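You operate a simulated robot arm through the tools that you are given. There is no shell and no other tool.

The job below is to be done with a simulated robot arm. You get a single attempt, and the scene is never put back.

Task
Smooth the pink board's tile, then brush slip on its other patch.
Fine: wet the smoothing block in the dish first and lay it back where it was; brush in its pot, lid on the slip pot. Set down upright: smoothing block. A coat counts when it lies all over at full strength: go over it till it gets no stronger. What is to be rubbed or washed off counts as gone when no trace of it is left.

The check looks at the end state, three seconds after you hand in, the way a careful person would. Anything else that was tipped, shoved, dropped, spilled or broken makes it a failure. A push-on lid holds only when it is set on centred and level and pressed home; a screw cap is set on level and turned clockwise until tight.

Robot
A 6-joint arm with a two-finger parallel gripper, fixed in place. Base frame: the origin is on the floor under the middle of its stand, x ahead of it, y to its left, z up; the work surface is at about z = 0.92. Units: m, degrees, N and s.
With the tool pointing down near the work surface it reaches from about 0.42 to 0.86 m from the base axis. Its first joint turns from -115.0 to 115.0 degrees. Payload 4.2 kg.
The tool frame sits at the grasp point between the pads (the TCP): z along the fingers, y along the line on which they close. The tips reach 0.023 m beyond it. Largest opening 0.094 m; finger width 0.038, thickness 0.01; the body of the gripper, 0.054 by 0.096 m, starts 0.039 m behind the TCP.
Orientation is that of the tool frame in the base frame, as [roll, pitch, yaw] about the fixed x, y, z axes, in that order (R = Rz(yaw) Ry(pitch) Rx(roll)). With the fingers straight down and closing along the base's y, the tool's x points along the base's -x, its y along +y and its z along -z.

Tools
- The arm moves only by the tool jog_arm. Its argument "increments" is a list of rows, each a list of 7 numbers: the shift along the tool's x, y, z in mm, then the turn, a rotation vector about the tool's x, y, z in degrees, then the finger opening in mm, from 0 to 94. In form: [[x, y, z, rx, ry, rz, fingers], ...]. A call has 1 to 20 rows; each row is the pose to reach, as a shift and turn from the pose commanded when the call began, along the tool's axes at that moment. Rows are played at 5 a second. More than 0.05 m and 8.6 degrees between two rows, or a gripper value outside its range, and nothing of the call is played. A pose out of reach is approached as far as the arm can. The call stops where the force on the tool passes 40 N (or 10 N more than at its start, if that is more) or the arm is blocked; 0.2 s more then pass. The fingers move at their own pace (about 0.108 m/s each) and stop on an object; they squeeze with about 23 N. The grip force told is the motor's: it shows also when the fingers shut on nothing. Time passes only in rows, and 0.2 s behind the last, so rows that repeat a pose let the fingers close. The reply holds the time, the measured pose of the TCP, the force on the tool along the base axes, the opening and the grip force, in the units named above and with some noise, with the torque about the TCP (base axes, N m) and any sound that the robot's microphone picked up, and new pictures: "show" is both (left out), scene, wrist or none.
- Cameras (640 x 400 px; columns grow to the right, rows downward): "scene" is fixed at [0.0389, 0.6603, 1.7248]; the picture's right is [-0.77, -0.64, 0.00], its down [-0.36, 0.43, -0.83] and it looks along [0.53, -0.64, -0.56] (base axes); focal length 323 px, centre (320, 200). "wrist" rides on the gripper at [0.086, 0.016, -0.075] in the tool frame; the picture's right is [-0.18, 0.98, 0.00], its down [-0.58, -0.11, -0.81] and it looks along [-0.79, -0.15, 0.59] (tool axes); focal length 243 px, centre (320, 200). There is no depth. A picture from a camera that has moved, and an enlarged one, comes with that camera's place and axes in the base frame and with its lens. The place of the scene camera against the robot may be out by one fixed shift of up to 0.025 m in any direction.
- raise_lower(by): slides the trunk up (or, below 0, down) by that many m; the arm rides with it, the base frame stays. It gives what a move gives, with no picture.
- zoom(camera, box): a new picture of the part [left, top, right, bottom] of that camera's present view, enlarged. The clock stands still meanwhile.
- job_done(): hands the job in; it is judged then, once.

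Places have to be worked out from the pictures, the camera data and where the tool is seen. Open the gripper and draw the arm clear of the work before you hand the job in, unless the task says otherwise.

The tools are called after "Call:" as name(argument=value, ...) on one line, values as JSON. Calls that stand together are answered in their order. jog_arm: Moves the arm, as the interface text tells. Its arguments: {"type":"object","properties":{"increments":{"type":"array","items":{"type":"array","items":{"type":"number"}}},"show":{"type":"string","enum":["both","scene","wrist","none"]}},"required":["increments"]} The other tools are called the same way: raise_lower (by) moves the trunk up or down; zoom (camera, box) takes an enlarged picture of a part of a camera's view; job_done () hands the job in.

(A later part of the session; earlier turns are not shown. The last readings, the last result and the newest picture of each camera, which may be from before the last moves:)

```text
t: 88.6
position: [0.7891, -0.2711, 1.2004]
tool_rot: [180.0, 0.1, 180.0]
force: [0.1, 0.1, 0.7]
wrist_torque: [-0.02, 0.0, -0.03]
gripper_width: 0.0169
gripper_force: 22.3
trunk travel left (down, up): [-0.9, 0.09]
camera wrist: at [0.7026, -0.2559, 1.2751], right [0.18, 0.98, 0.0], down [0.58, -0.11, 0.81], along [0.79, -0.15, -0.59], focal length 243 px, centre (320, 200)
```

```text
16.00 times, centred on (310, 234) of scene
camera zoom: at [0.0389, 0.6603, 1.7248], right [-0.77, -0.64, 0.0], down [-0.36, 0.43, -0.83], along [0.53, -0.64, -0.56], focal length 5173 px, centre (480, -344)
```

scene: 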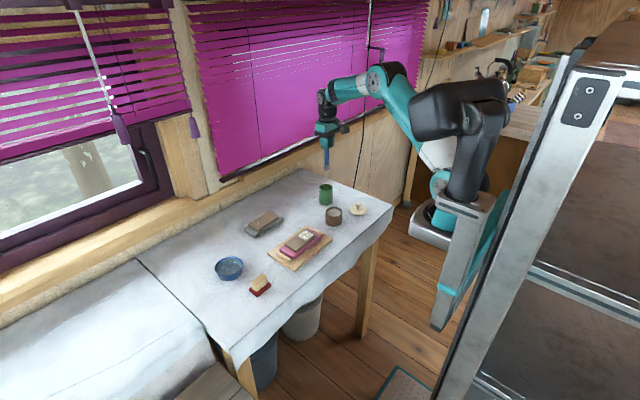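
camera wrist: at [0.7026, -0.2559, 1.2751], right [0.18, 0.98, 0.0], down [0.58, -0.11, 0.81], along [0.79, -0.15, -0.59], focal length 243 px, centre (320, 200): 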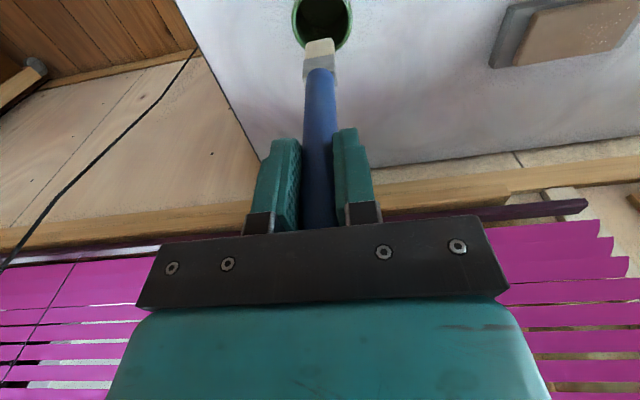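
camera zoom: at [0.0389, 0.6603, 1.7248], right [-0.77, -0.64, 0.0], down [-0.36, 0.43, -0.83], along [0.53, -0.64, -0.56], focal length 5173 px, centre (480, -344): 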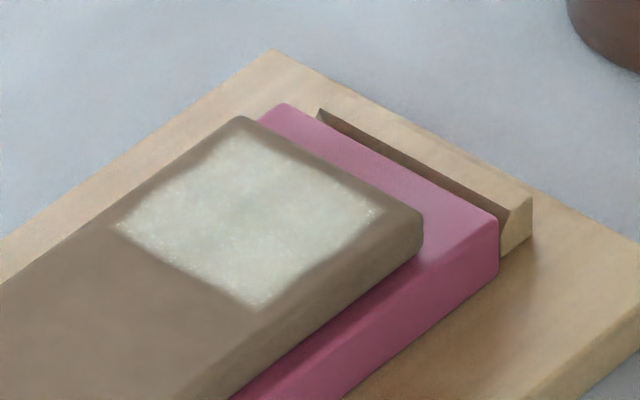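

Before putting the brush away I compare the bristle colour with the earlier pictures, to judge whether it was really loaded in the second round.

Call:
zoom(camera="wrist", box=[220, 0, 420, 240])

Call:
zoom(camera="scene", box=[315, 155, 340, 185])

```text
1.67 times, centred on (320, 120) of wrist
camera zoom: at [0.7026, -0.2559, 1.2751], right [0.18, 0.98, 0.0], down [0.58, -0.11, 0.81], along [0.79, -0.15, -0.59], focal length 404 px, centre (320, 333)
```

zoom: 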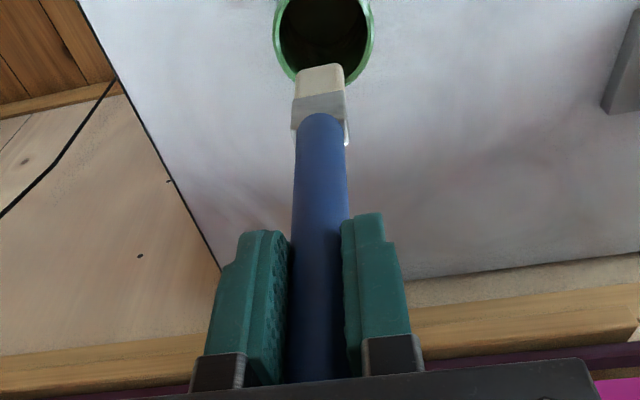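

```text
13.33 times, centred on (328, 170) of scene
camera zoom: at [0.0389, 0.6603, 1.7248], right [-0.77, -0.64, 0.0], down [-0.36, 0.43, -0.83], along [0.53, -0.64, -0.56], focal length 4311 px, centre (220, 600)
```

zoom: 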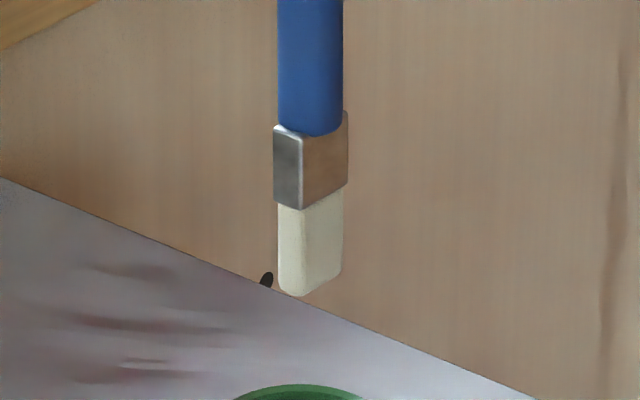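

The colour alone doesn't settle it, so for certainty I do one more loaded round. I go back to the slip pot and dip lightly (target ≈ 9–10 N as before).

Call:
jog_arm(increments=[[40, 31, 0, 0, 0, 0, 0], [80, 63, 5, 0, 0, 0, 0], [119, 94, 20, 0, 0, 0, 0], [119, 94, 55, 0, 0, 0, 0], [119, 94, 82, 0, 0, 0, 0], [119, 94, 91, 0, 0, 0, 0], [119, 94, 94, 0, 0, 0, 0], [119, 94, 95, 0, 0, 0, 0], [119, 94, 95, 0, 0, 0, 0]], show="wrist")

```text
refused: row 1 steps farther than a row can; nothing moved
```

That first step was slightly too long (50.6 mm); I split it finer.

Call:
jog_arm(increments=[[30, 23.5, 0, 0, 0, 0, 0], [60, 47, 0, 0, 0, 0, 0], [90, 70.5, 8, 0, 0, 0, 0], [119, 94, 20, 0, 0, 0, 0], [119, 94, 55, 0, 0, 0, 0], [119, 94, 82, 0, 0, 0, 0], [119, 94, 91, 0, 0, 0, 0], [119, 94, 94, 0, 0, 0, 0], [119, 94, 95, 0, 0, 0, 0], [119, 94, 95, 0, 0, 0, 0]], show="wrist")

Call:
zoom(camera="wrist", box=[220, 0, 420, 130])

```text
t: 90.8
position: [0.6688, -0.1761, 1.107]
tool_rot: [180.0, 0.2, 180.0]
force: [-2.3, 0.5, 20.6]
wrist_torque: [0.13, 0.33, 0.03]
gripper_width: 0.0169
gripper_force: 23.5
trunk travel left (down, up): [-0.9, 0.09]
camera wrist: at [0.5831, -0.161, 1.1809], right [0.18, 0.98, 0.0], down [0.58, -0.11, 0.81], along [0.79, -0.15, -0.59], focal length 243 px, centre (320, 200)
```

wrist: 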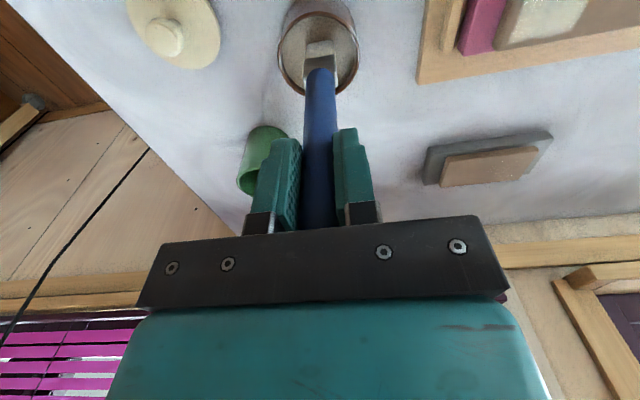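

```text
3.08 times, centred on (320, 65) of wrist
camera zoom: at [0.5831, -0.161, 1.1809], right [0.18, 0.98, 0.0], down [0.58, -0.11, 0.81], along [0.79, -0.15, -0.59], focal length 746 px, centre (320, 615)
```

zoom: 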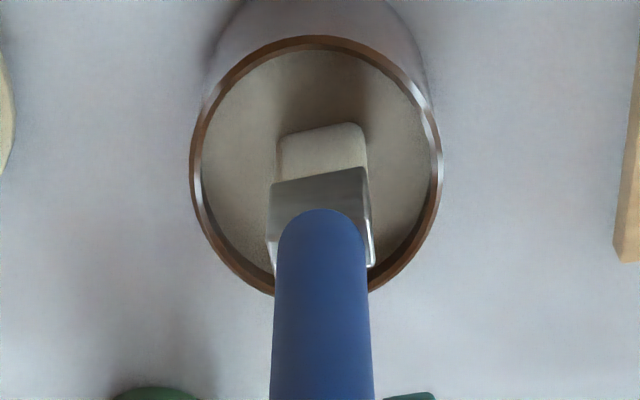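

Loaded again (20 N). I lift and return over the patch to just touching.

Call:
jog_arm(increments=[[0, 0, -30, 0, 0, 0, 0], [0, 0, -65, 0, 0, 0, 0], [-0.3, 43, -65, 0, 0, 0, 0], [-0.6, 86, -65, 0, 0, 0, 0], [-0.9, 129, -65, 0, 0, 0, 0], [-1, 171, -65, 0, 0, 0, 0], [-1, 171, -30, 0, 0, 0, 0], [-1, 171, -14, 0, 0, 0, 0], [-1, 171, -10, 0, 0, 0, 0], [-1, 171, -9, 0, 0, 0, 0], [-1, 171, -9, 0, 0, 0, 0]], show="none")

Call:
zoom(camera="scene", box=[285, 205, 330, 245])

```text
t: 93.2
position: [0.6704, -0.0055, 1.1147]
tool_rot: [180.0, 0.1, -180.0]
force: [-0.4, -0.8, 7.8]
wrist_torque: [-0.09, 0.11, -0.02]
gripper_width: 0.0166
gripper_force: 23.4
trunk travel left (down, up): [-0.9, 0.09]
```

```text
10.00 times, centred on (308, 225) of scene
camera zoom: at [0.0389, 0.6603, 1.7248], right [-0.77, -0.64, 0.0], down [-0.36, 0.43, -0.83], along [0.53, -0.64, -0.56], focal length 3233 px, centre (445, -50)
```

zoom: 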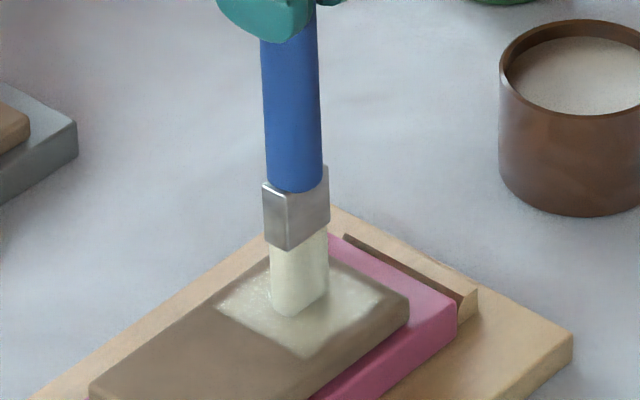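

Contact at about 8 N. I sweep the whole patch again, including all four edges.

Call:
jog_arm(increments=[[18, -12, 0, 0, 0, 0, 0], [18, 0, 0, 0, 0, 0, 0], [18, 12, 0, 0, 0, 0, 0], [12, 12, 0, 0, 0, 0, 0], [12, 0, 0, 0, 0, 0, 0], [12, -12, 0, 0, 0, 0, 0], [6, -12, 0, 0, 0, 0, 0], [6, 0, 0, 0, 0, 0, 0], [6, 12, 0, 0, 0, 0, 0], [0, 12, 0, 0, 0, 0, 0], [0, 0, 0, 0, 0, 0, 0], [0, -12, 0, 0, 0, 0, 0], [-6, -12, 0, 0, 0, 0, 0], [-6, 0, 0, 0, 0, 0, 0], [-6, 12, 0, 0, 0, 0, 0], [-12, 12, 0, 0, 0, 0, 0], [-12, 0, 0, 0, 0, 0, 0], [-12, -12, 0, 0, 0, 0, 0], [-17, -12, 0, 0, 0, 0, 0], [-17, 0, 0, 0, 0, 0, 0]], show="none")

Call:
jog_arm(increments=[[0, 12, 0, 0, 0, 0, 0], [9, 12, 0, 0, 0, 0, 0], [18, 12, 0, 0, 0, 0, 0], [27, 12, 0, 0, 0, 0, 0], [35, 12, 0, 0, 0, 0, 0], [35, 0, 0, 0, 0, 0, 0], [35, -12, 0, 0, 0, 0, 0], [27, -12, 0, 0, 0, 0, 0], [18, -12, 0, 0, 0, 0, 0], [9, -12, 0, 0, 0, 0, 0], [0, -12, 0, 0, 0, 0, 0], [0, 0, 0, 0, 0, 0, 0], [9, 0, 0, 0, 0, 0, 0], [18, 0, 0, 0, 0, 0, 0], [27, 0, 0, 0, 0, 0, 0], [35, 0, 0, 0, 0, 0, 0], [26, 0, 0, 0, 0, 0, 0], [17, 0, 0, 0, 0, 0, 0]], show="none")

Call:
jog_arm(increments=[[0, 0, -20, 0, 0, 0, 0], [0, 0, -56, 0, 0, 0, 0], [-20, -40, -70, 0, 0, 0, 0], [-40, -80, -80, 0, 0, 0, 0], [-60, -120, -86, 0, 0, 0, 0], [-80, -160, -86, 0, 0, 0, 0], [-80, -160, -86, 0, 0, 0, 0]])

Call:
zoom(camera="scene", box=[296, 224, 324, 244])

```text
t: 97.4
position: [0.6879, -0.0067, 1.1144]
tool_rot: [180.0, 0.1, 180.0]
force: [1.2, -2.8, 9.4]
wrist_torque: [-0.33, -0.18, -0.03]
gripper_width: 0.0166
gripper_force: 23.1
trunk travel left (down, up): [-0.9, 0.09]
```

```text
t: 101.2
position: [0.6689, -0.0059, 1.1143]
tool_rot: [179.9, 0.0, -180.0]
force: [-4.6, 0.3, 13.1]
wrist_torque: [0.07, 0.61, -0.02]
gripper_width: 0.0168
gripper_force: 23.2
trunk travel left (down, up): [-0.9, 0.09]
```

```text
t: 102.8
position: [0.7503, -0.1661, 1.2002]
tool_rot: [-179.9, 0.0, 180.0]
force: [-0.1, -0.3, -0.6]
wrist_torque: [-0.01, 0.03, -0.01]
gripper_width: 0.0167
gripper_force: 22.8
trunk travel left (down, up): [-0.9, 0.09]
camera wrist: at [0.6647, -0.1511, 1.2746], right [0.18, 0.98, 0.0], down [0.58, -0.11, 0.81], along [0.79, -0.15, -0.59], focal length 243 px, centre (320, 200)
```

scene: 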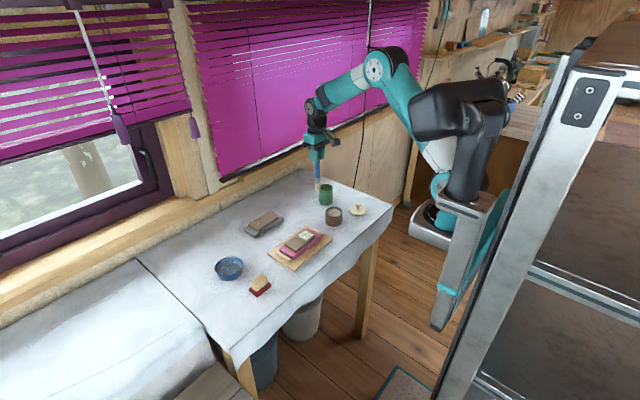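
wrist: 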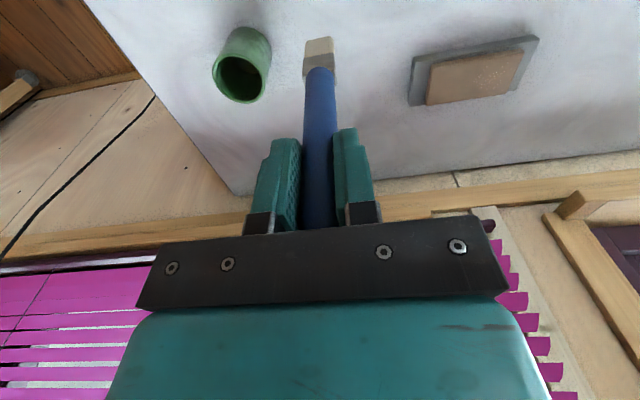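

```text
16.00 times, centred on (310, 234) of scene
camera zoom: at [0.0389, 0.6603, 1.7248], right [-0.77, -0.64, 0.0], down [-0.36, 0.43, -0.83], along [0.53, -0.64, -0.56], focal length 5173 px, centre (480, -344)
```

zoom: 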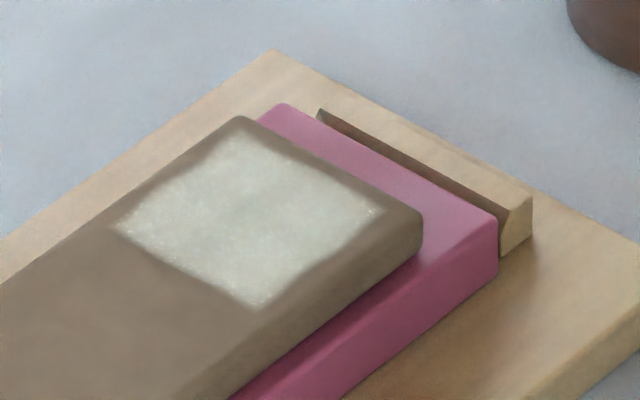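

No change from the extra loaded round: the coat is at full strength. I go over the brush pot and check the alignment of the bristles with the opening.

Call:
jog_arm(increments=[[-13, -35, 0, 0, 0, 0, 0], [-26, -70, 0, 0, 0, 0, 0], [-38.7, -104.5, 0, 0, 0, 0, 0], [-38.7, -104.5, 20, 0, 0, 0, 0], [-38.7, -104.5, 25, 0, 0, 0, 0], [-38.7, -104.5, 25, 0, 0, 0, 0]])

Call:
zoom(camera="wrist", box=[230, 0, 410, 130])

Call:
zoom(camera="scene", box=[300, 140, 355, 215])

```text
t: 104.2
position: [0.7887, -0.2696, 1.1752]
tool_rot: [-180.0, 0.0, 179.9]
force: [-0.4, -0.1, 0.4]
wrist_torque: [0.04, -0.01, -0.02]
gripper_width: 0.0167
gripper_force: 23.1
trunk travel left (down, up): [-0.9, 0.09]
camera wrist: at [0.7029, -0.2546, 1.2504], right [0.18, 0.98, 0.0], down [0.58, -0.11, 0.81], along [0.79, -0.15, -0.59], focal length 243 px, centre (320, 200)
```

scene: 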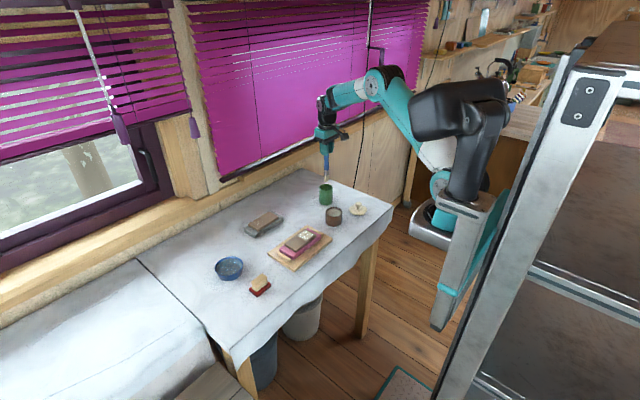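
wrist: 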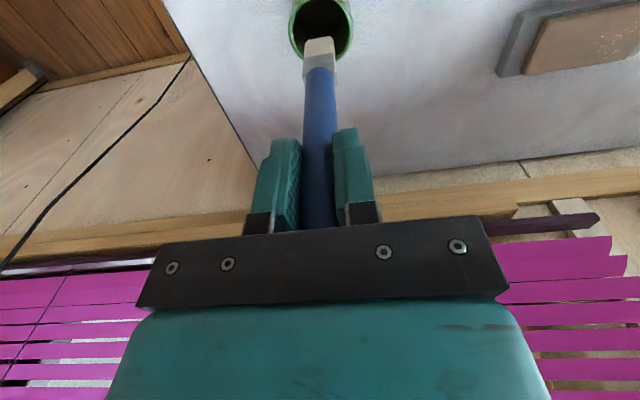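

```text
3.08 times, centred on (320, 65) of wrist
camera zoom: at [0.7029, -0.2546, 1.2504], right [0.18, 0.98, 0.0], down [0.58, -0.11, 0.81], along [0.79, -0.15, -0.59], focal length 746 px, centre (320, 615)
```

zoom: 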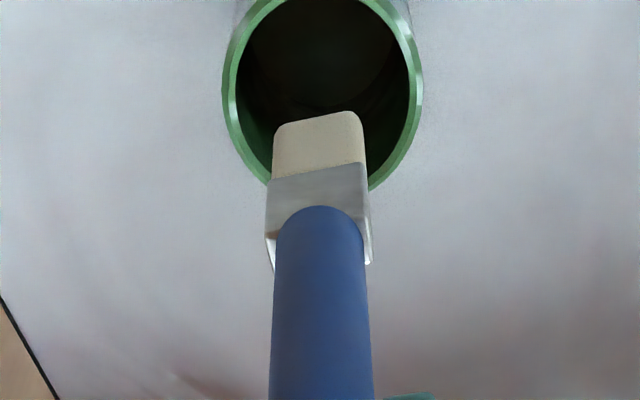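

```text
5.33 times, centred on (328, 178) of scene
camera zoom: at [0.0389, 0.6603, 1.7248], right [-0.77, -0.64, 0.0], down [-0.36, 0.43, -0.83], along [0.53, -0.64, -0.56], focal length 1724 px, centre (280, 320)
```

zoom: 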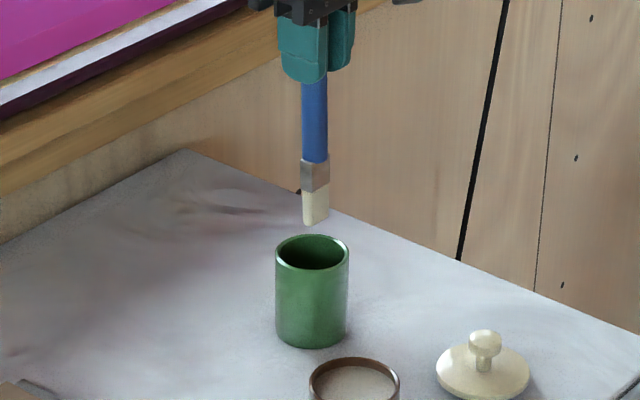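

The bristles line up with the pot opening. I lower the brush into the pot, slowing toward the floor.

Call:
jog_arm(increments=[[-1, 0.5, 20, 0, 0, 0, 0], [-1, 0.5, 45, 0, 0, 0, 0], [-1, 0.5, 70, 0, 0, 0, 0], [-1, 0.5, 86, 0, 0, 0, 0], [-1, 0.5, 93, 0, 0, 0, 0], [-1, 0.5, 93, 0, 0, 0, 0]])

Call:
zoom(camera="wrist", box=[230, 0, 410, 200])

Call:
zoom(camera="scene", box=[300, 140, 355, 215])

```text
t: 105.6
position: [0.7899, -0.2709, 1.0825]
tool_rot: [180.0, 0.1, 180.0]
force: [-0.2, 0.7, -0.7]
wrist_torque: [-0.03, -0.02, 0.02]
gripper_width: 0.0167
gripper_force: 23.0
trunk travel left (down, up): [-0.9, 0.09]
camera wrist: at [0.7038, -0.2543, 1.1569], right [0.18, 0.98, 0.0], down [0.58, -0.11, 0.81], along [0.79, -0.15, -0.59], focal length 243 px, centre (320, 200)
```

scene: 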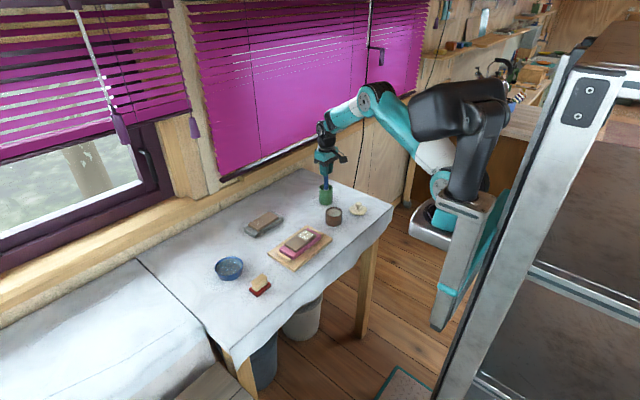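
wrist: 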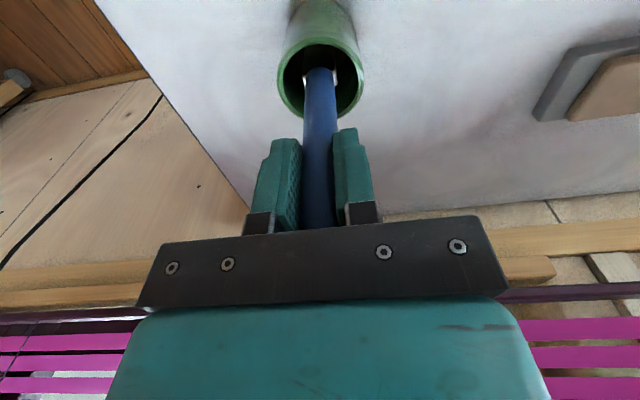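

```text
2.00 times, centred on (320, 100) of wrist
camera zoom: at [0.7038, -0.2543, 1.1569], right [0.18, 0.98, 0.0], down [0.58, -0.11, 0.81], along [0.79, -0.15, -0.59], focal length 485 px, centre (320, 400)
```

zoom: 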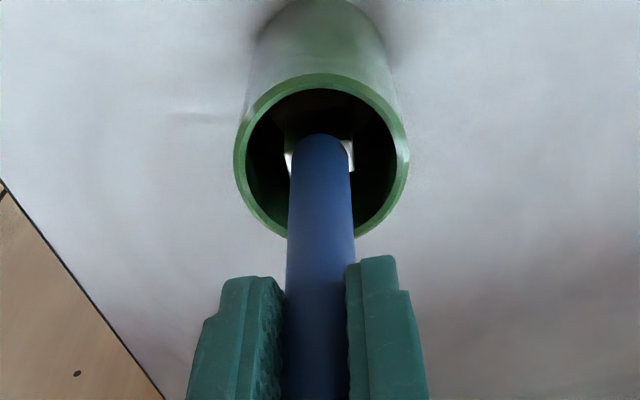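

```text
5.33 times, centred on (328, 178) of scene
camera zoom: at [0.0389, 0.6603, 1.7248], right [-0.77, -0.64, 0.0], down [-0.36, 0.43, -0.83], along [0.53, -0.64, -0.56], focal length 1724 px, centre (280, 320)
```

zoom: 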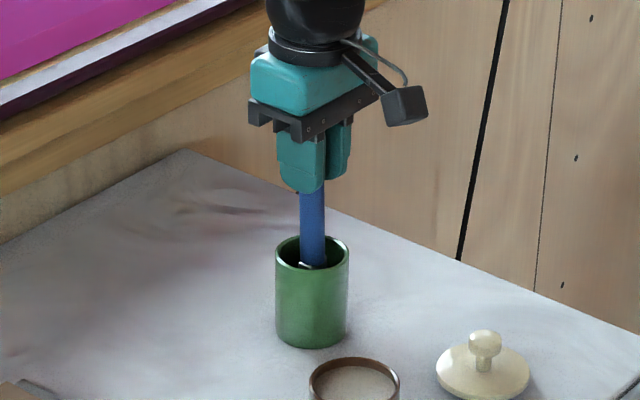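

No contact yet at z = 1.0825. I lower in 2 mm steps until the bristles touch the pot floor.

Call:
jog_arm(increments=[[0, 0, 2, 0, 0, 0, 0], [0, 0, 4, 0, 0, 0, 0], [0, 0, 5.5, 0, 0, 0, 0], [0, 0, 5.5, 0, 0, 0, 0]], show="none")

```text
t: 106.6
position: [0.7898, -0.2694, 1.0756]
tool_rot: [-180.0, 0.0, 180.0]
force: [0.0, -0.1, 0.3]
wrist_torque: [0.0, 0.0, 0.01]
gripper_width: 0.0166
gripper_force: 23.0
trunk travel left (down, up): [-0.9, 0.09]
```

Call:
jog_arm(increments=[[0, 0, 1.2, 0, 0, 0, 0], [0, 0, 2.4, 0, 0, 0, 0], [0, 0, 2.4, 0, 0, 0, 0]], show="none")

```text
t: 107.4
position: [0.7889, -0.2697, 1.0752]
tool_rot: [-180.0, 0.2, 180.0]
force: [-2.1, 0.7, 13.2]
wrist_torque: [0.01, 0.31, 0.02]
gripper_width: 0.0168
gripper_force: 23.3
trunk travel left (down, up): [-0.9, 0.09]
```

The bristles rest on the pot floor (13 N). I ease off slightly and open the fingers gently.

Call:
jog_arm(increments=[[0, 0, -0.6, 0, 0, 0, 0], [0, 0, -0.6, 0, 0, 0, 0], [0, 0, -0.6, 0, 0, 0, 19], [0, 0, -0.6, 0, 0, 0, 23], [0, 0, -0.6, 0, 0, 0, 30], [0, 0, -0.6, 0, 0, 0, 45], [0, 0, -0.6, 0, 0, 0, 60], [0, 0, -0.6, 0, 0, 0, 60]])

Call:
zoom(camera="scene", box=[300, 140, 355, 215])

```text
t: 109.2
position: [0.7902, -0.2699, 1.075]
tool_rot: [180.0, 0.0, -179.9]
force: [0.1, -1.6, 12.0]
wrist_torque: [-0.02, 0.02, -0.01]
gripper_width: 0.0602
gripper_force: 0.1
trunk travel left (down, up): [-0.9, 0.09]
camera wrist: at [0.7036, -0.2542, 1.1499], right [0.18, 0.98, 0.0], down [0.58, -0.11, 0.81], along [0.79, -0.15, -0.59], focal length 243 px, centre (320, 200)
```

scene: 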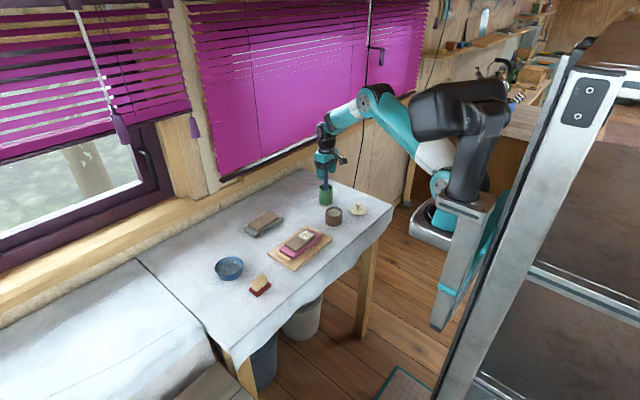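
wrist: 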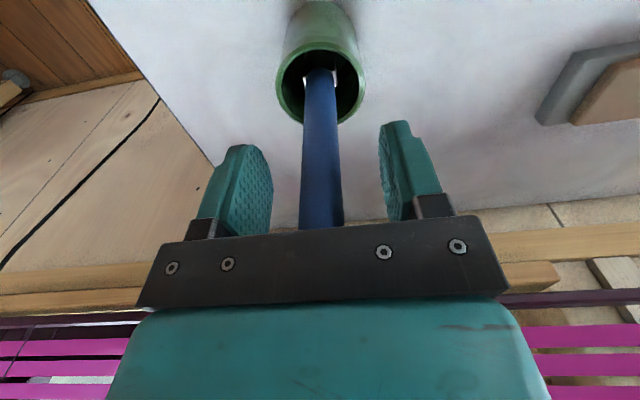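

```text
5.33 times, centred on (328, 178) of scene
camera zoom: at [0.0389, 0.6603, 1.7248], right [-0.77, -0.64, 0.0], down [-0.36, 0.43, -0.83], along [0.53, -0.64, -0.56], focal length 1724 px, centre (280, 320)
```

zoom: 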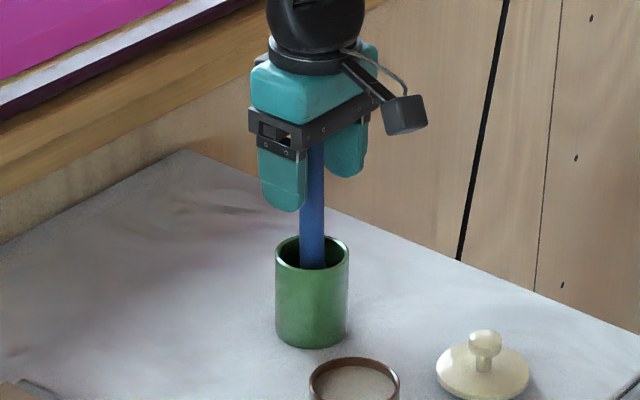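

The fingers are open; the palm still presses lightly on the handle's top. I rise straight up to free it.

Call:
jog_arm(increments=[[0, 0, -3, 0, 0, 0, 60], [0, 0, -10, 0, 0, 0, 60], [0, 0, -30, 0, 0, 0, 60], [0, 0, -60, 0, 0, 0, 60], [0, 0, -100, 0, 0, 0, 60], [0, 0, -125, 0, 0, 0, 60], [0, 0, -125, 0, 0, 0, 60]])

Call:
zoom(camera="scene", box=[300, 140, 375, 225])

Call:
zoom(camera="wrist", box=[230, 0, 410, 130])

```text
t: 110.8
position: [0.7919, -0.2696, 1.201]
tool_rot: [180.0, -0.1, -179.9]
force: [0.3, 0.2, 0.7]
wrist_torque: [0.01, 0.01, 0.02]
gripper_width: 0.06
gripper_force: 0.0
trunk travel left (down, up): [-0.9, 0.09]
camera wrist: at [0.7046, -0.2542, 1.2748], right [0.18, 0.98, 0.0], down [0.58, -0.11, 0.81], along [0.79, -0.15, -0.59], focal length 243 px, centre (320, 200)
```

scene: 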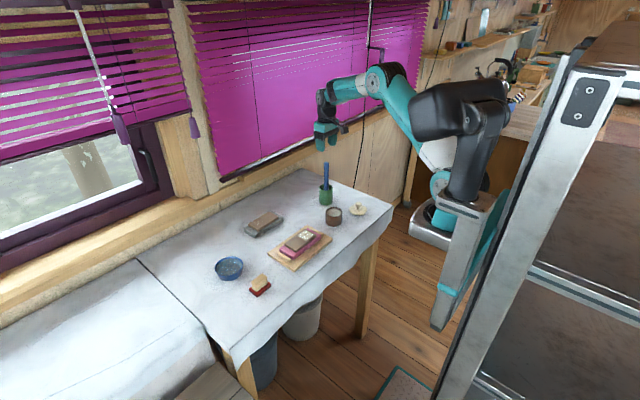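
wrist: 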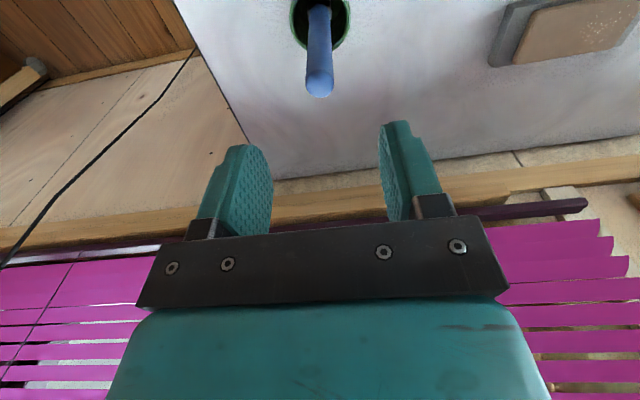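

```text
4.71 times, centred on (338, 182) of scene
camera zoom: at [0.0389, 0.6603, 1.7248], right [-0.77, -0.64, 0.0], down [-0.36, 0.43, -0.83], along [0.53, -0.64, -0.56], focal length 1522 px, centre (238, 282)
```

zoom: 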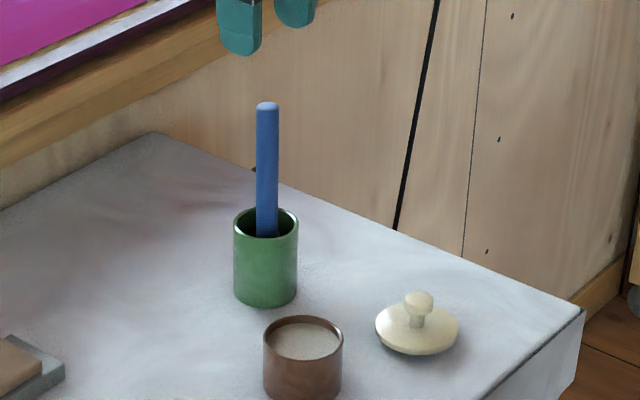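

```text
3.08 times, centred on (320, 65) of wrist
camera zoom: at [0.7046, -0.2542, 1.2748], right [0.18, 0.98, 0.0], down [0.58, -0.11, 0.81], along [0.79, -0.15, -0.59], focal length 746 px, centre (320, 615)
```

zoom: 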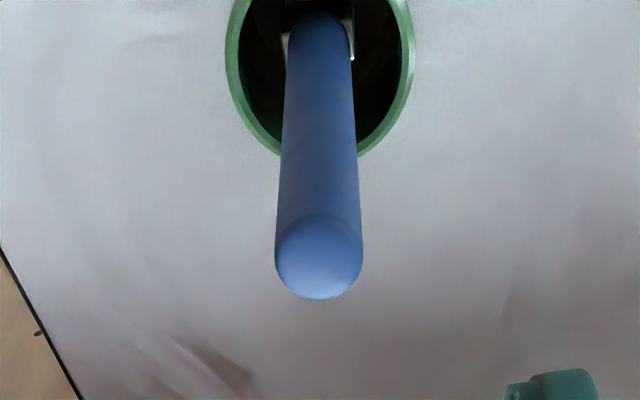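

The brush stands in its pot again. Next is the lid, near (0.636, −0.298); I move closer to it for a measuring view.

Call:
jog_arm(increments=[[45, -6, 0, 0, 0, 0, 70], [88, -12, 8, 0, 0, 0, 70], [130, -18, 30, 0, 0, 0, 70], [170, -24, 55, 0, 0, 0, 70], [205, -28, 80, 0, 0, 0, 70], [205, -28, 80, 0, 0, 0, 70]])

Call:
zoom(camera="wrist", box=[240, 0, 400, 110])

Call:
zoom(camera="scene", box=[315, 185, 385, 235])

```text
t: 112.2
position: [0.5848, -0.2985, 1.1183]
tool_rot: [-179.9, 0.0, 180.0]
force: [-0.6, 0.2, 0.1]
wrist_torque: [-0.01, 0.01, 0.04]
gripper_width: 0.0701
gripper_force: 0.1
trunk travel left (down, up): [-0.9, 0.09]
camera wrist: at [0.4989, -0.2828, 1.1936], right [0.18, 0.98, 0.0], down [0.58, -0.11, 0.81], along [0.79, -0.15, -0.59], focal length 243 px, centre (320, 200)
```

scene: 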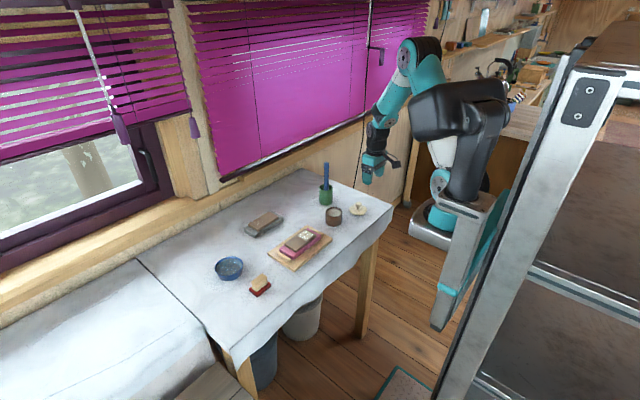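
wrist: 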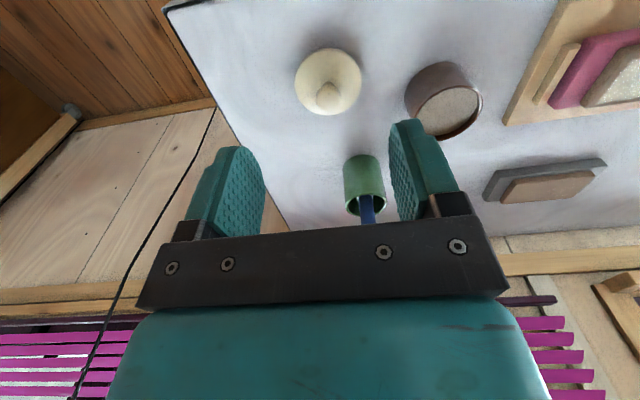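

```text
3.64 times, centred on (320, 55) of wrist
camera zoom: at [0.4989, -0.2828, 1.1936], right [0.18, 0.98, 0.0], down [0.58, -0.11, 0.81], along [0.79, -0.15, -0.59], focal length 882 px, centre (320, 727)
```

zoom: 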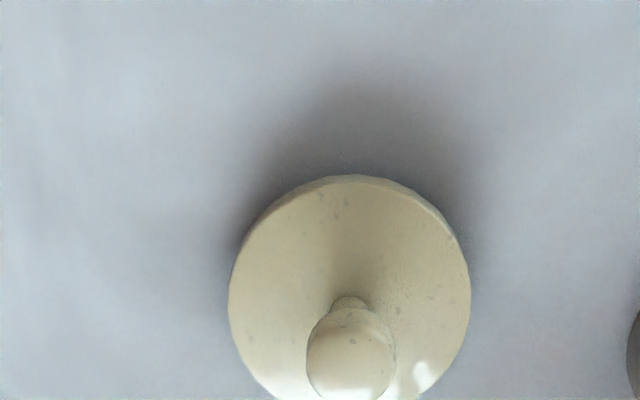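

```text
8.00 times, centred on (350, 210) of scene
camera zoom: at [0.0389, 0.6603, 1.7248], right [-0.77, -0.64, 0.0], down [-0.36, 0.43, -0.83], along [0.53, -0.64, -0.56], focal length 2587 px, centre (80, 120)
```

zoom: 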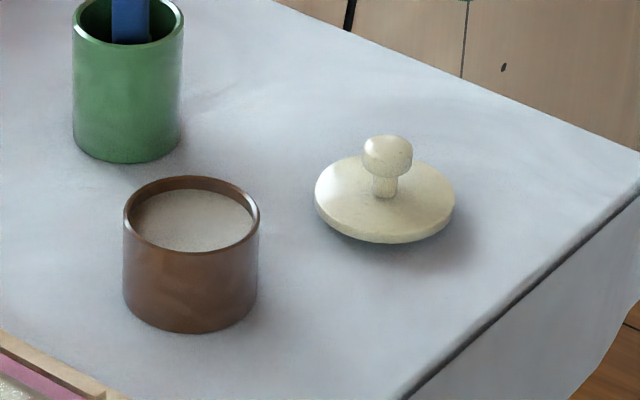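

I take a bigger view of the lid and the slip pot in the wrist picture.

Call:
zoom(camera="wrist", box=[270, 30, 390, 130])

Call:
zoom(camera="wrist", box=[390, 50, 490, 150])

```text
4.00 times, centred on (330, 80) of wrist
camera zoom: at [0.4989, -0.2828, 1.1936], right [0.18, 0.98, 0.0], down [0.58, -0.11, 0.81], along [0.79, -0.15, -0.59], focal length 970 px, centre (280, 680)
```

zoom: 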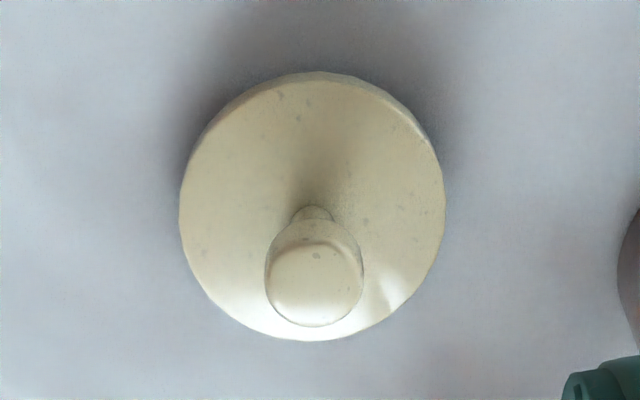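

```text
4.00 times, centred on (440, 100) of wrist
camera zoom: at [0.4989, -0.2828, 1.1936], right [0.18, 0.98, 0.0], down [0.58, -0.11, 0.81], along [0.79, -0.15, -0.59], focal length 970 px, centre (-160, 600)
```

zoom: 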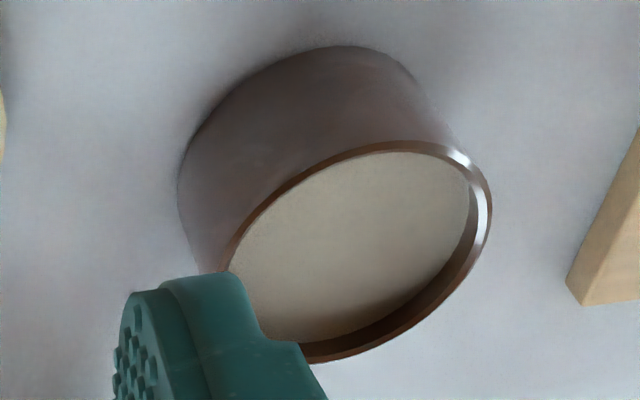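

The lid's knob (≈25 mm wide) is centred at about (0.6345, −0.299), ball centre near z = 0.966. I move above it at z ≈ 1.03 and check the alignment.

Call:
jog_arm(increments=[[-20, -0.3, 20, 0, 0, 0, 60], [-40, -0.6, 45, 0, 0, 0, 60], [-49.5, -0.8, 70, 0, 0, 0, 60], [-49.5, -0.8, 88, 0, 0, 0, 60], [-49.5, -0.8, 88, 0, 0, 0, 60]])

Call:
zoom(camera="wrist", box=[230, 0, 410, 140])

Call:
zoom(camera="scene", box=[315, 165, 395, 225])

```text
t: 113.4
position: [0.6336, -0.3003, 1.0324]
tool_rot: [179.9, 0.0, 179.9]
force: [0.5, -0.5, 0.1]
wrist_torque: [0.0, 0.0, 0.01]
gripper_width: 0.0599
gripper_force: 0.0
trunk travel left (down, up): [-0.9, 0.09]
camera wrist: at [0.5492, -0.2831, 1.1064], right [0.18, 0.98, 0.0], down [0.58, -0.11, 0.81], along [0.79, -0.15, -0.59], focal length 243 px, centre (320, 200)
```

scene: 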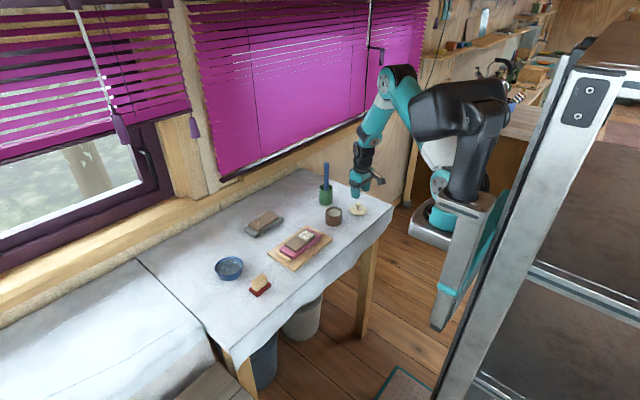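
wrist: 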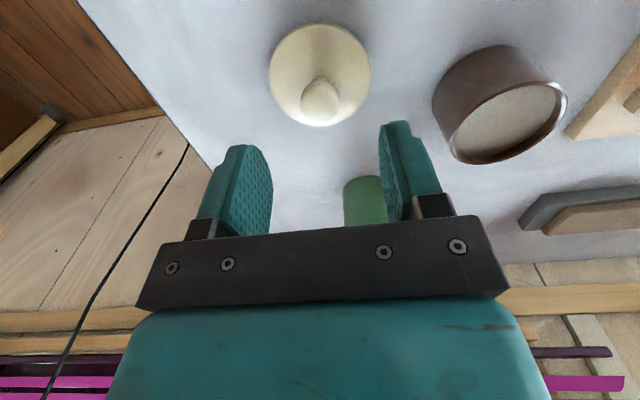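

```text
2.86 times, centred on (320, 70) of wrist
camera zoom: at [0.5492, -0.2831, 1.1064], right [0.18, 0.98, 0.0], down [0.58, -0.11, 0.81], along [0.79, -0.15, -0.59], focal length 693 px, centre (320, 571)
```

zoom: 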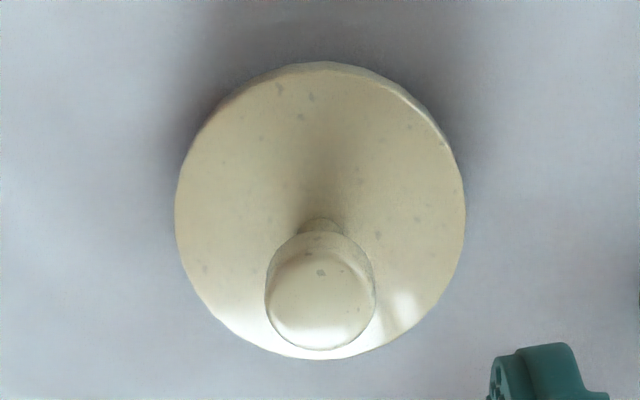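

```text
6.67 times, centred on (355, 195) of scene
camera zoom: at [0.0389, 0.6603, 1.7248], right [-0.77, -0.64, 0.0], down [-0.36, 0.43, -0.83], along [0.53, -0.64, -0.56], focal length 2156 px, centre (87, 233)
```

zoom: 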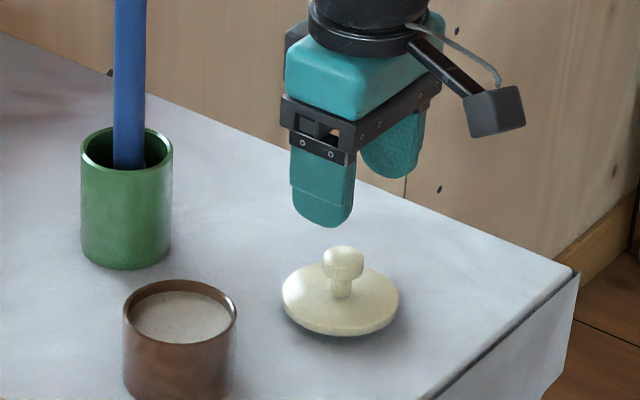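

The knob is centred between the open fingers. I descend to z ≈ 0.970, watching that the tips don't touch the lid's disc.

Call:
jog_arm(increments=[[-1, 0.5, 20, 0, 0, 0, 60], [-1.5, 0.5, 40, 0, 0, 0, 60], [-1.5, 0.5, 54, 0, 0, 0, 60], [-1.5, 0.5, 61, 0, 0, 0, 60], [-1.5, 0.5, 61, 0, 0, 0, 60]])

Call:
zoom(camera="wrist", box=[220, 40, 420, 240])

Call:
zoom(camera="scene", box=[325, 175, 385, 225])

```text
t: 114.6
position: [0.6369, -0.2993, 0.9698]
tool_rot: [-180.0, 0.0, 180.0]
force: [1.4, -0.5, 0.2]
wrist_torque: [0.03, 0.03, 0.05]
gripper_width: 0.0598
gripper_force: 0.1
trunk travel left (down, up): [-0.9, 0.09]
camera wrist: at [0.5499, -0.2825, 1.0453], right [0.18, 0.98, 0.0], down [0.58, -0.11, 0.81], along [0.79, -0.15, -0.59], focal length 243 px, centre (320, 200)
```

scene: 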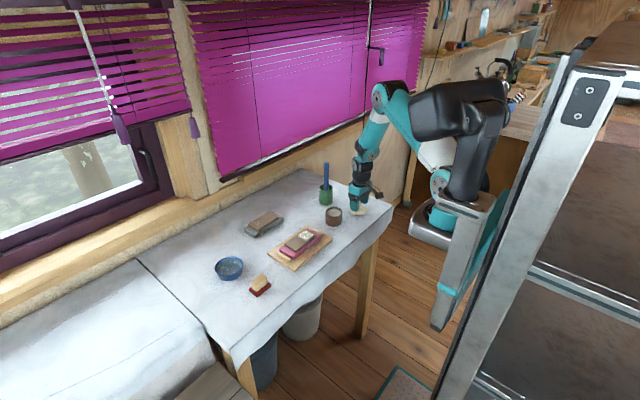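
wrist: 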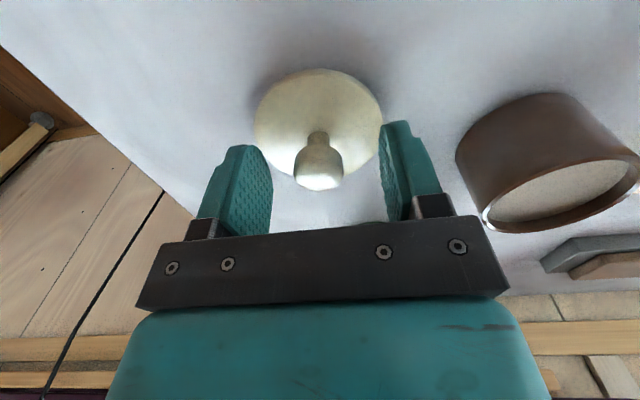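

```text
2.00 times, centred on (320, 140) of wrist
camera zoom: at [0.5499, -0.2825, 1.0453], right [0.18, 0.98, 0.0], down [0.58, -0.11, 0.81], along [0.79, -0.15, -0.59], focal length 485 px, centre (320, 320)
```

zoom: 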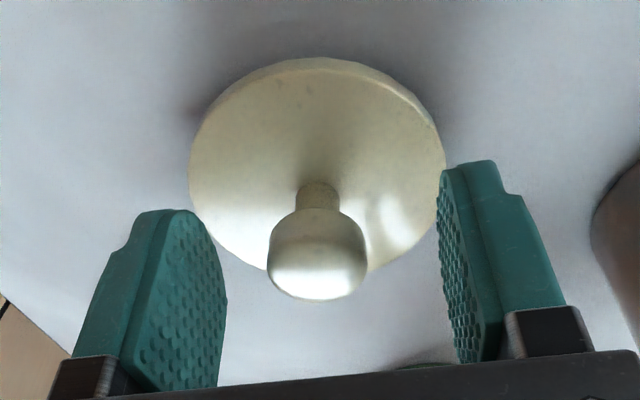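

```text
8.00 times, centred on (355, 200) of scene
camera zoom: at [0.0389, 0.6603, 1.7248], right [-0.77, -0.64, 0.0], down [-0.36, 0.43, -0.83], along [0.53, -0.64, -0.56], focal length 2587 px, centre (40, 200)
```

zoom: 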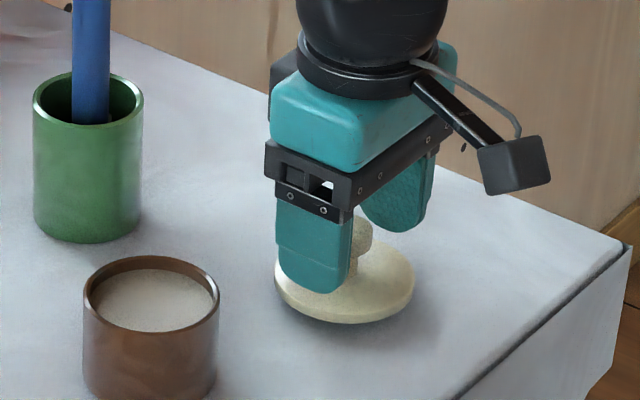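

The tips are free and the knob's head (z ≈ 0.959–0.977) lies well within the pads. I close on it.

Call:
jog_arm(increments=[[0, 0, 0, 0, 0, 0, 45], [0, 0, 0, 0, 0, 0, 34], [0, 0, 0, 0, 0, 0, 28], [0, 0, 0, 0, 0, 0, 20], [0, 0, 0, 0, 0, 0, 10], [0, 0, 0, 0, 0, 0, 10]], show="wrist")

Call:
zoom(camera="scene", box=[325, 175, 385, 225])

```text
t: 116.0
position: [0.6361, -0.2986, 0.9704]
tool_rot: [-180.0, 0.0, -179.9]
force: [0.2, 0.4, 1.0]
wrist_torque: [0.0, -0.01, -0.02]
gripper_width: 0.0249
gripper_force: 23.0
trunk travel left (down, up): [-0.9, 0.09]
camera wrist: at [0.5499, -0.2825, 1.0455], right [0.18, 0.98, 0.0], down [0.58, -0.11, 0.81], along [0.79, -0.15, -0.59], focal length 243 px, centre (320, 200)
```

wrist: 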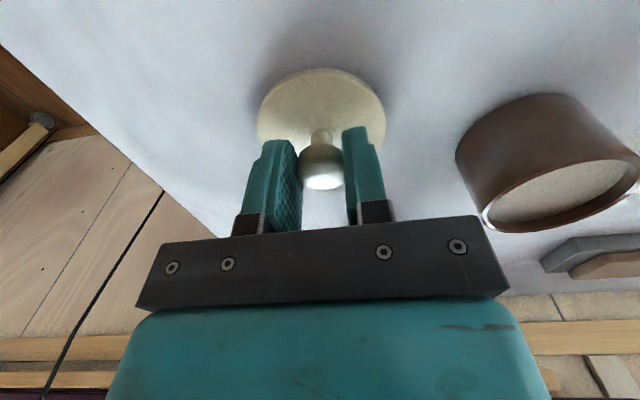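

```text
8.00 times, centred on (355, 200) of scene
camera zoom: at [0.0389, 0.6603, 1.7248], right [-0.77, -0.64, 0.0], down [-0.36, 0.43, -0.83], along [0.53, -0.64, -0.56], focal length 2587 px, centre (40, 200)
```

zoom: 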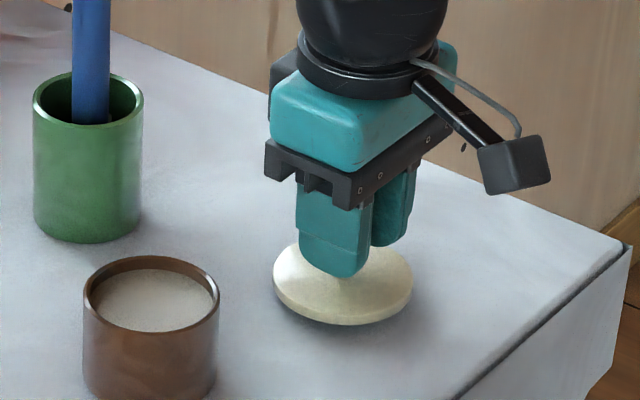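

Gripped at 24.9 mm. I lift the lid straight up 75 mm and check that it hangs level.

Call:
jog_arm(increments=[[0, 0, -10, 0, 0, 0, 10], [0, 0, -35, 0, 0, 0, 10], [0, 0, -75, 0, 0, 0, 10], [0, 0, -75, 0, 0, 0, 10]])

Call:
zoom(camera="wrist", box=[220, 40, 420, 240])

Call:
zoom(camera="scene", box=[325, 160, 385, 220])

```text
t: 117.0
position: [0.6352, -0.2988, 1.0462]
tool_rot: [179.9, -0.1, 180.0]
force: [1.0, -0.1, 0.6]
wrist_torque: [-0.02, -0.01, -0.01]
gripper_width: 0.0245
gripper_force: 22.9
trunk travel left (down, up): [-0.9, 0.09]
camera wrist: at [0.5491, -0.2829, 1.1205], right [0.18, 0.98, 0.0], down [0.58, -0.11, 0.81], along [0.79, -0.15, -0.59], focal length 243 px, centre (320, 200)
```

scene: 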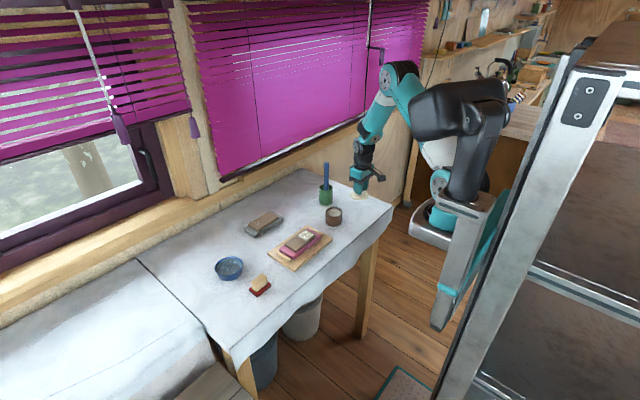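
wrist: 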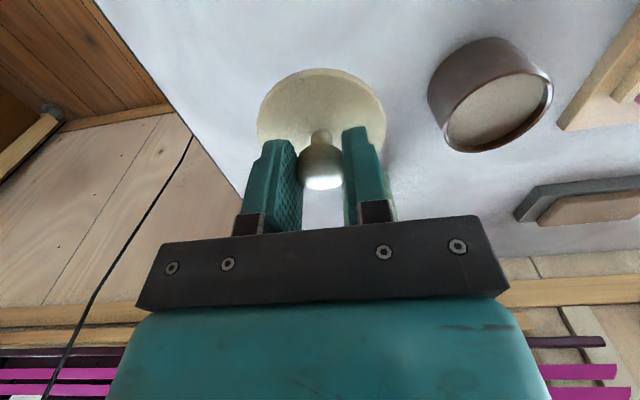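

```text
2.00 times, centred on (320, 140) of wrist
camera zoom: at [0.5491, -0.2829, 1.1205], right [0.18, 0.98, 0.0], down [0.58, -0.11, 0.81], along [0.79, -0.15, -0.59], focal length 485 px, centre (320, 320)
```

zoom: 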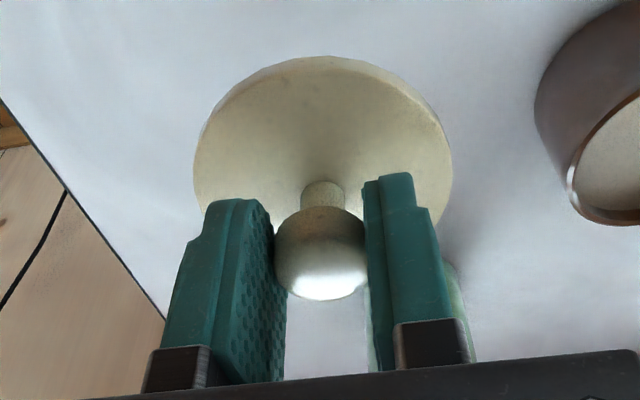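

```text
6.67 times, centred on (355, 190) of scene
camera zoom: at [0.0389, 0.6603, 1.7248], right [-0.77, -0.64, 0.0], down [-0.36, 0.43, -0.83], along [0.53, -0.64, -0.56], focal length 2156 px, centre (87, 267)
```

zoom: 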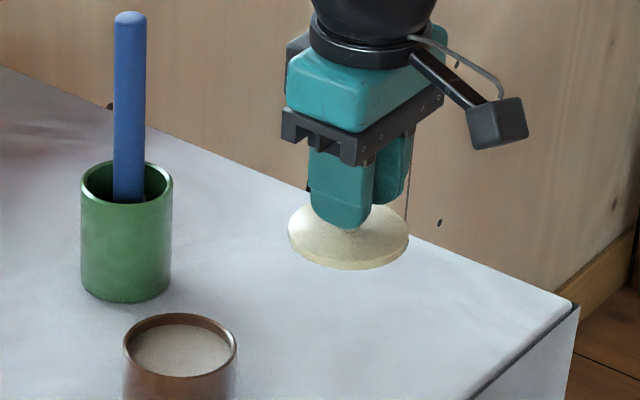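

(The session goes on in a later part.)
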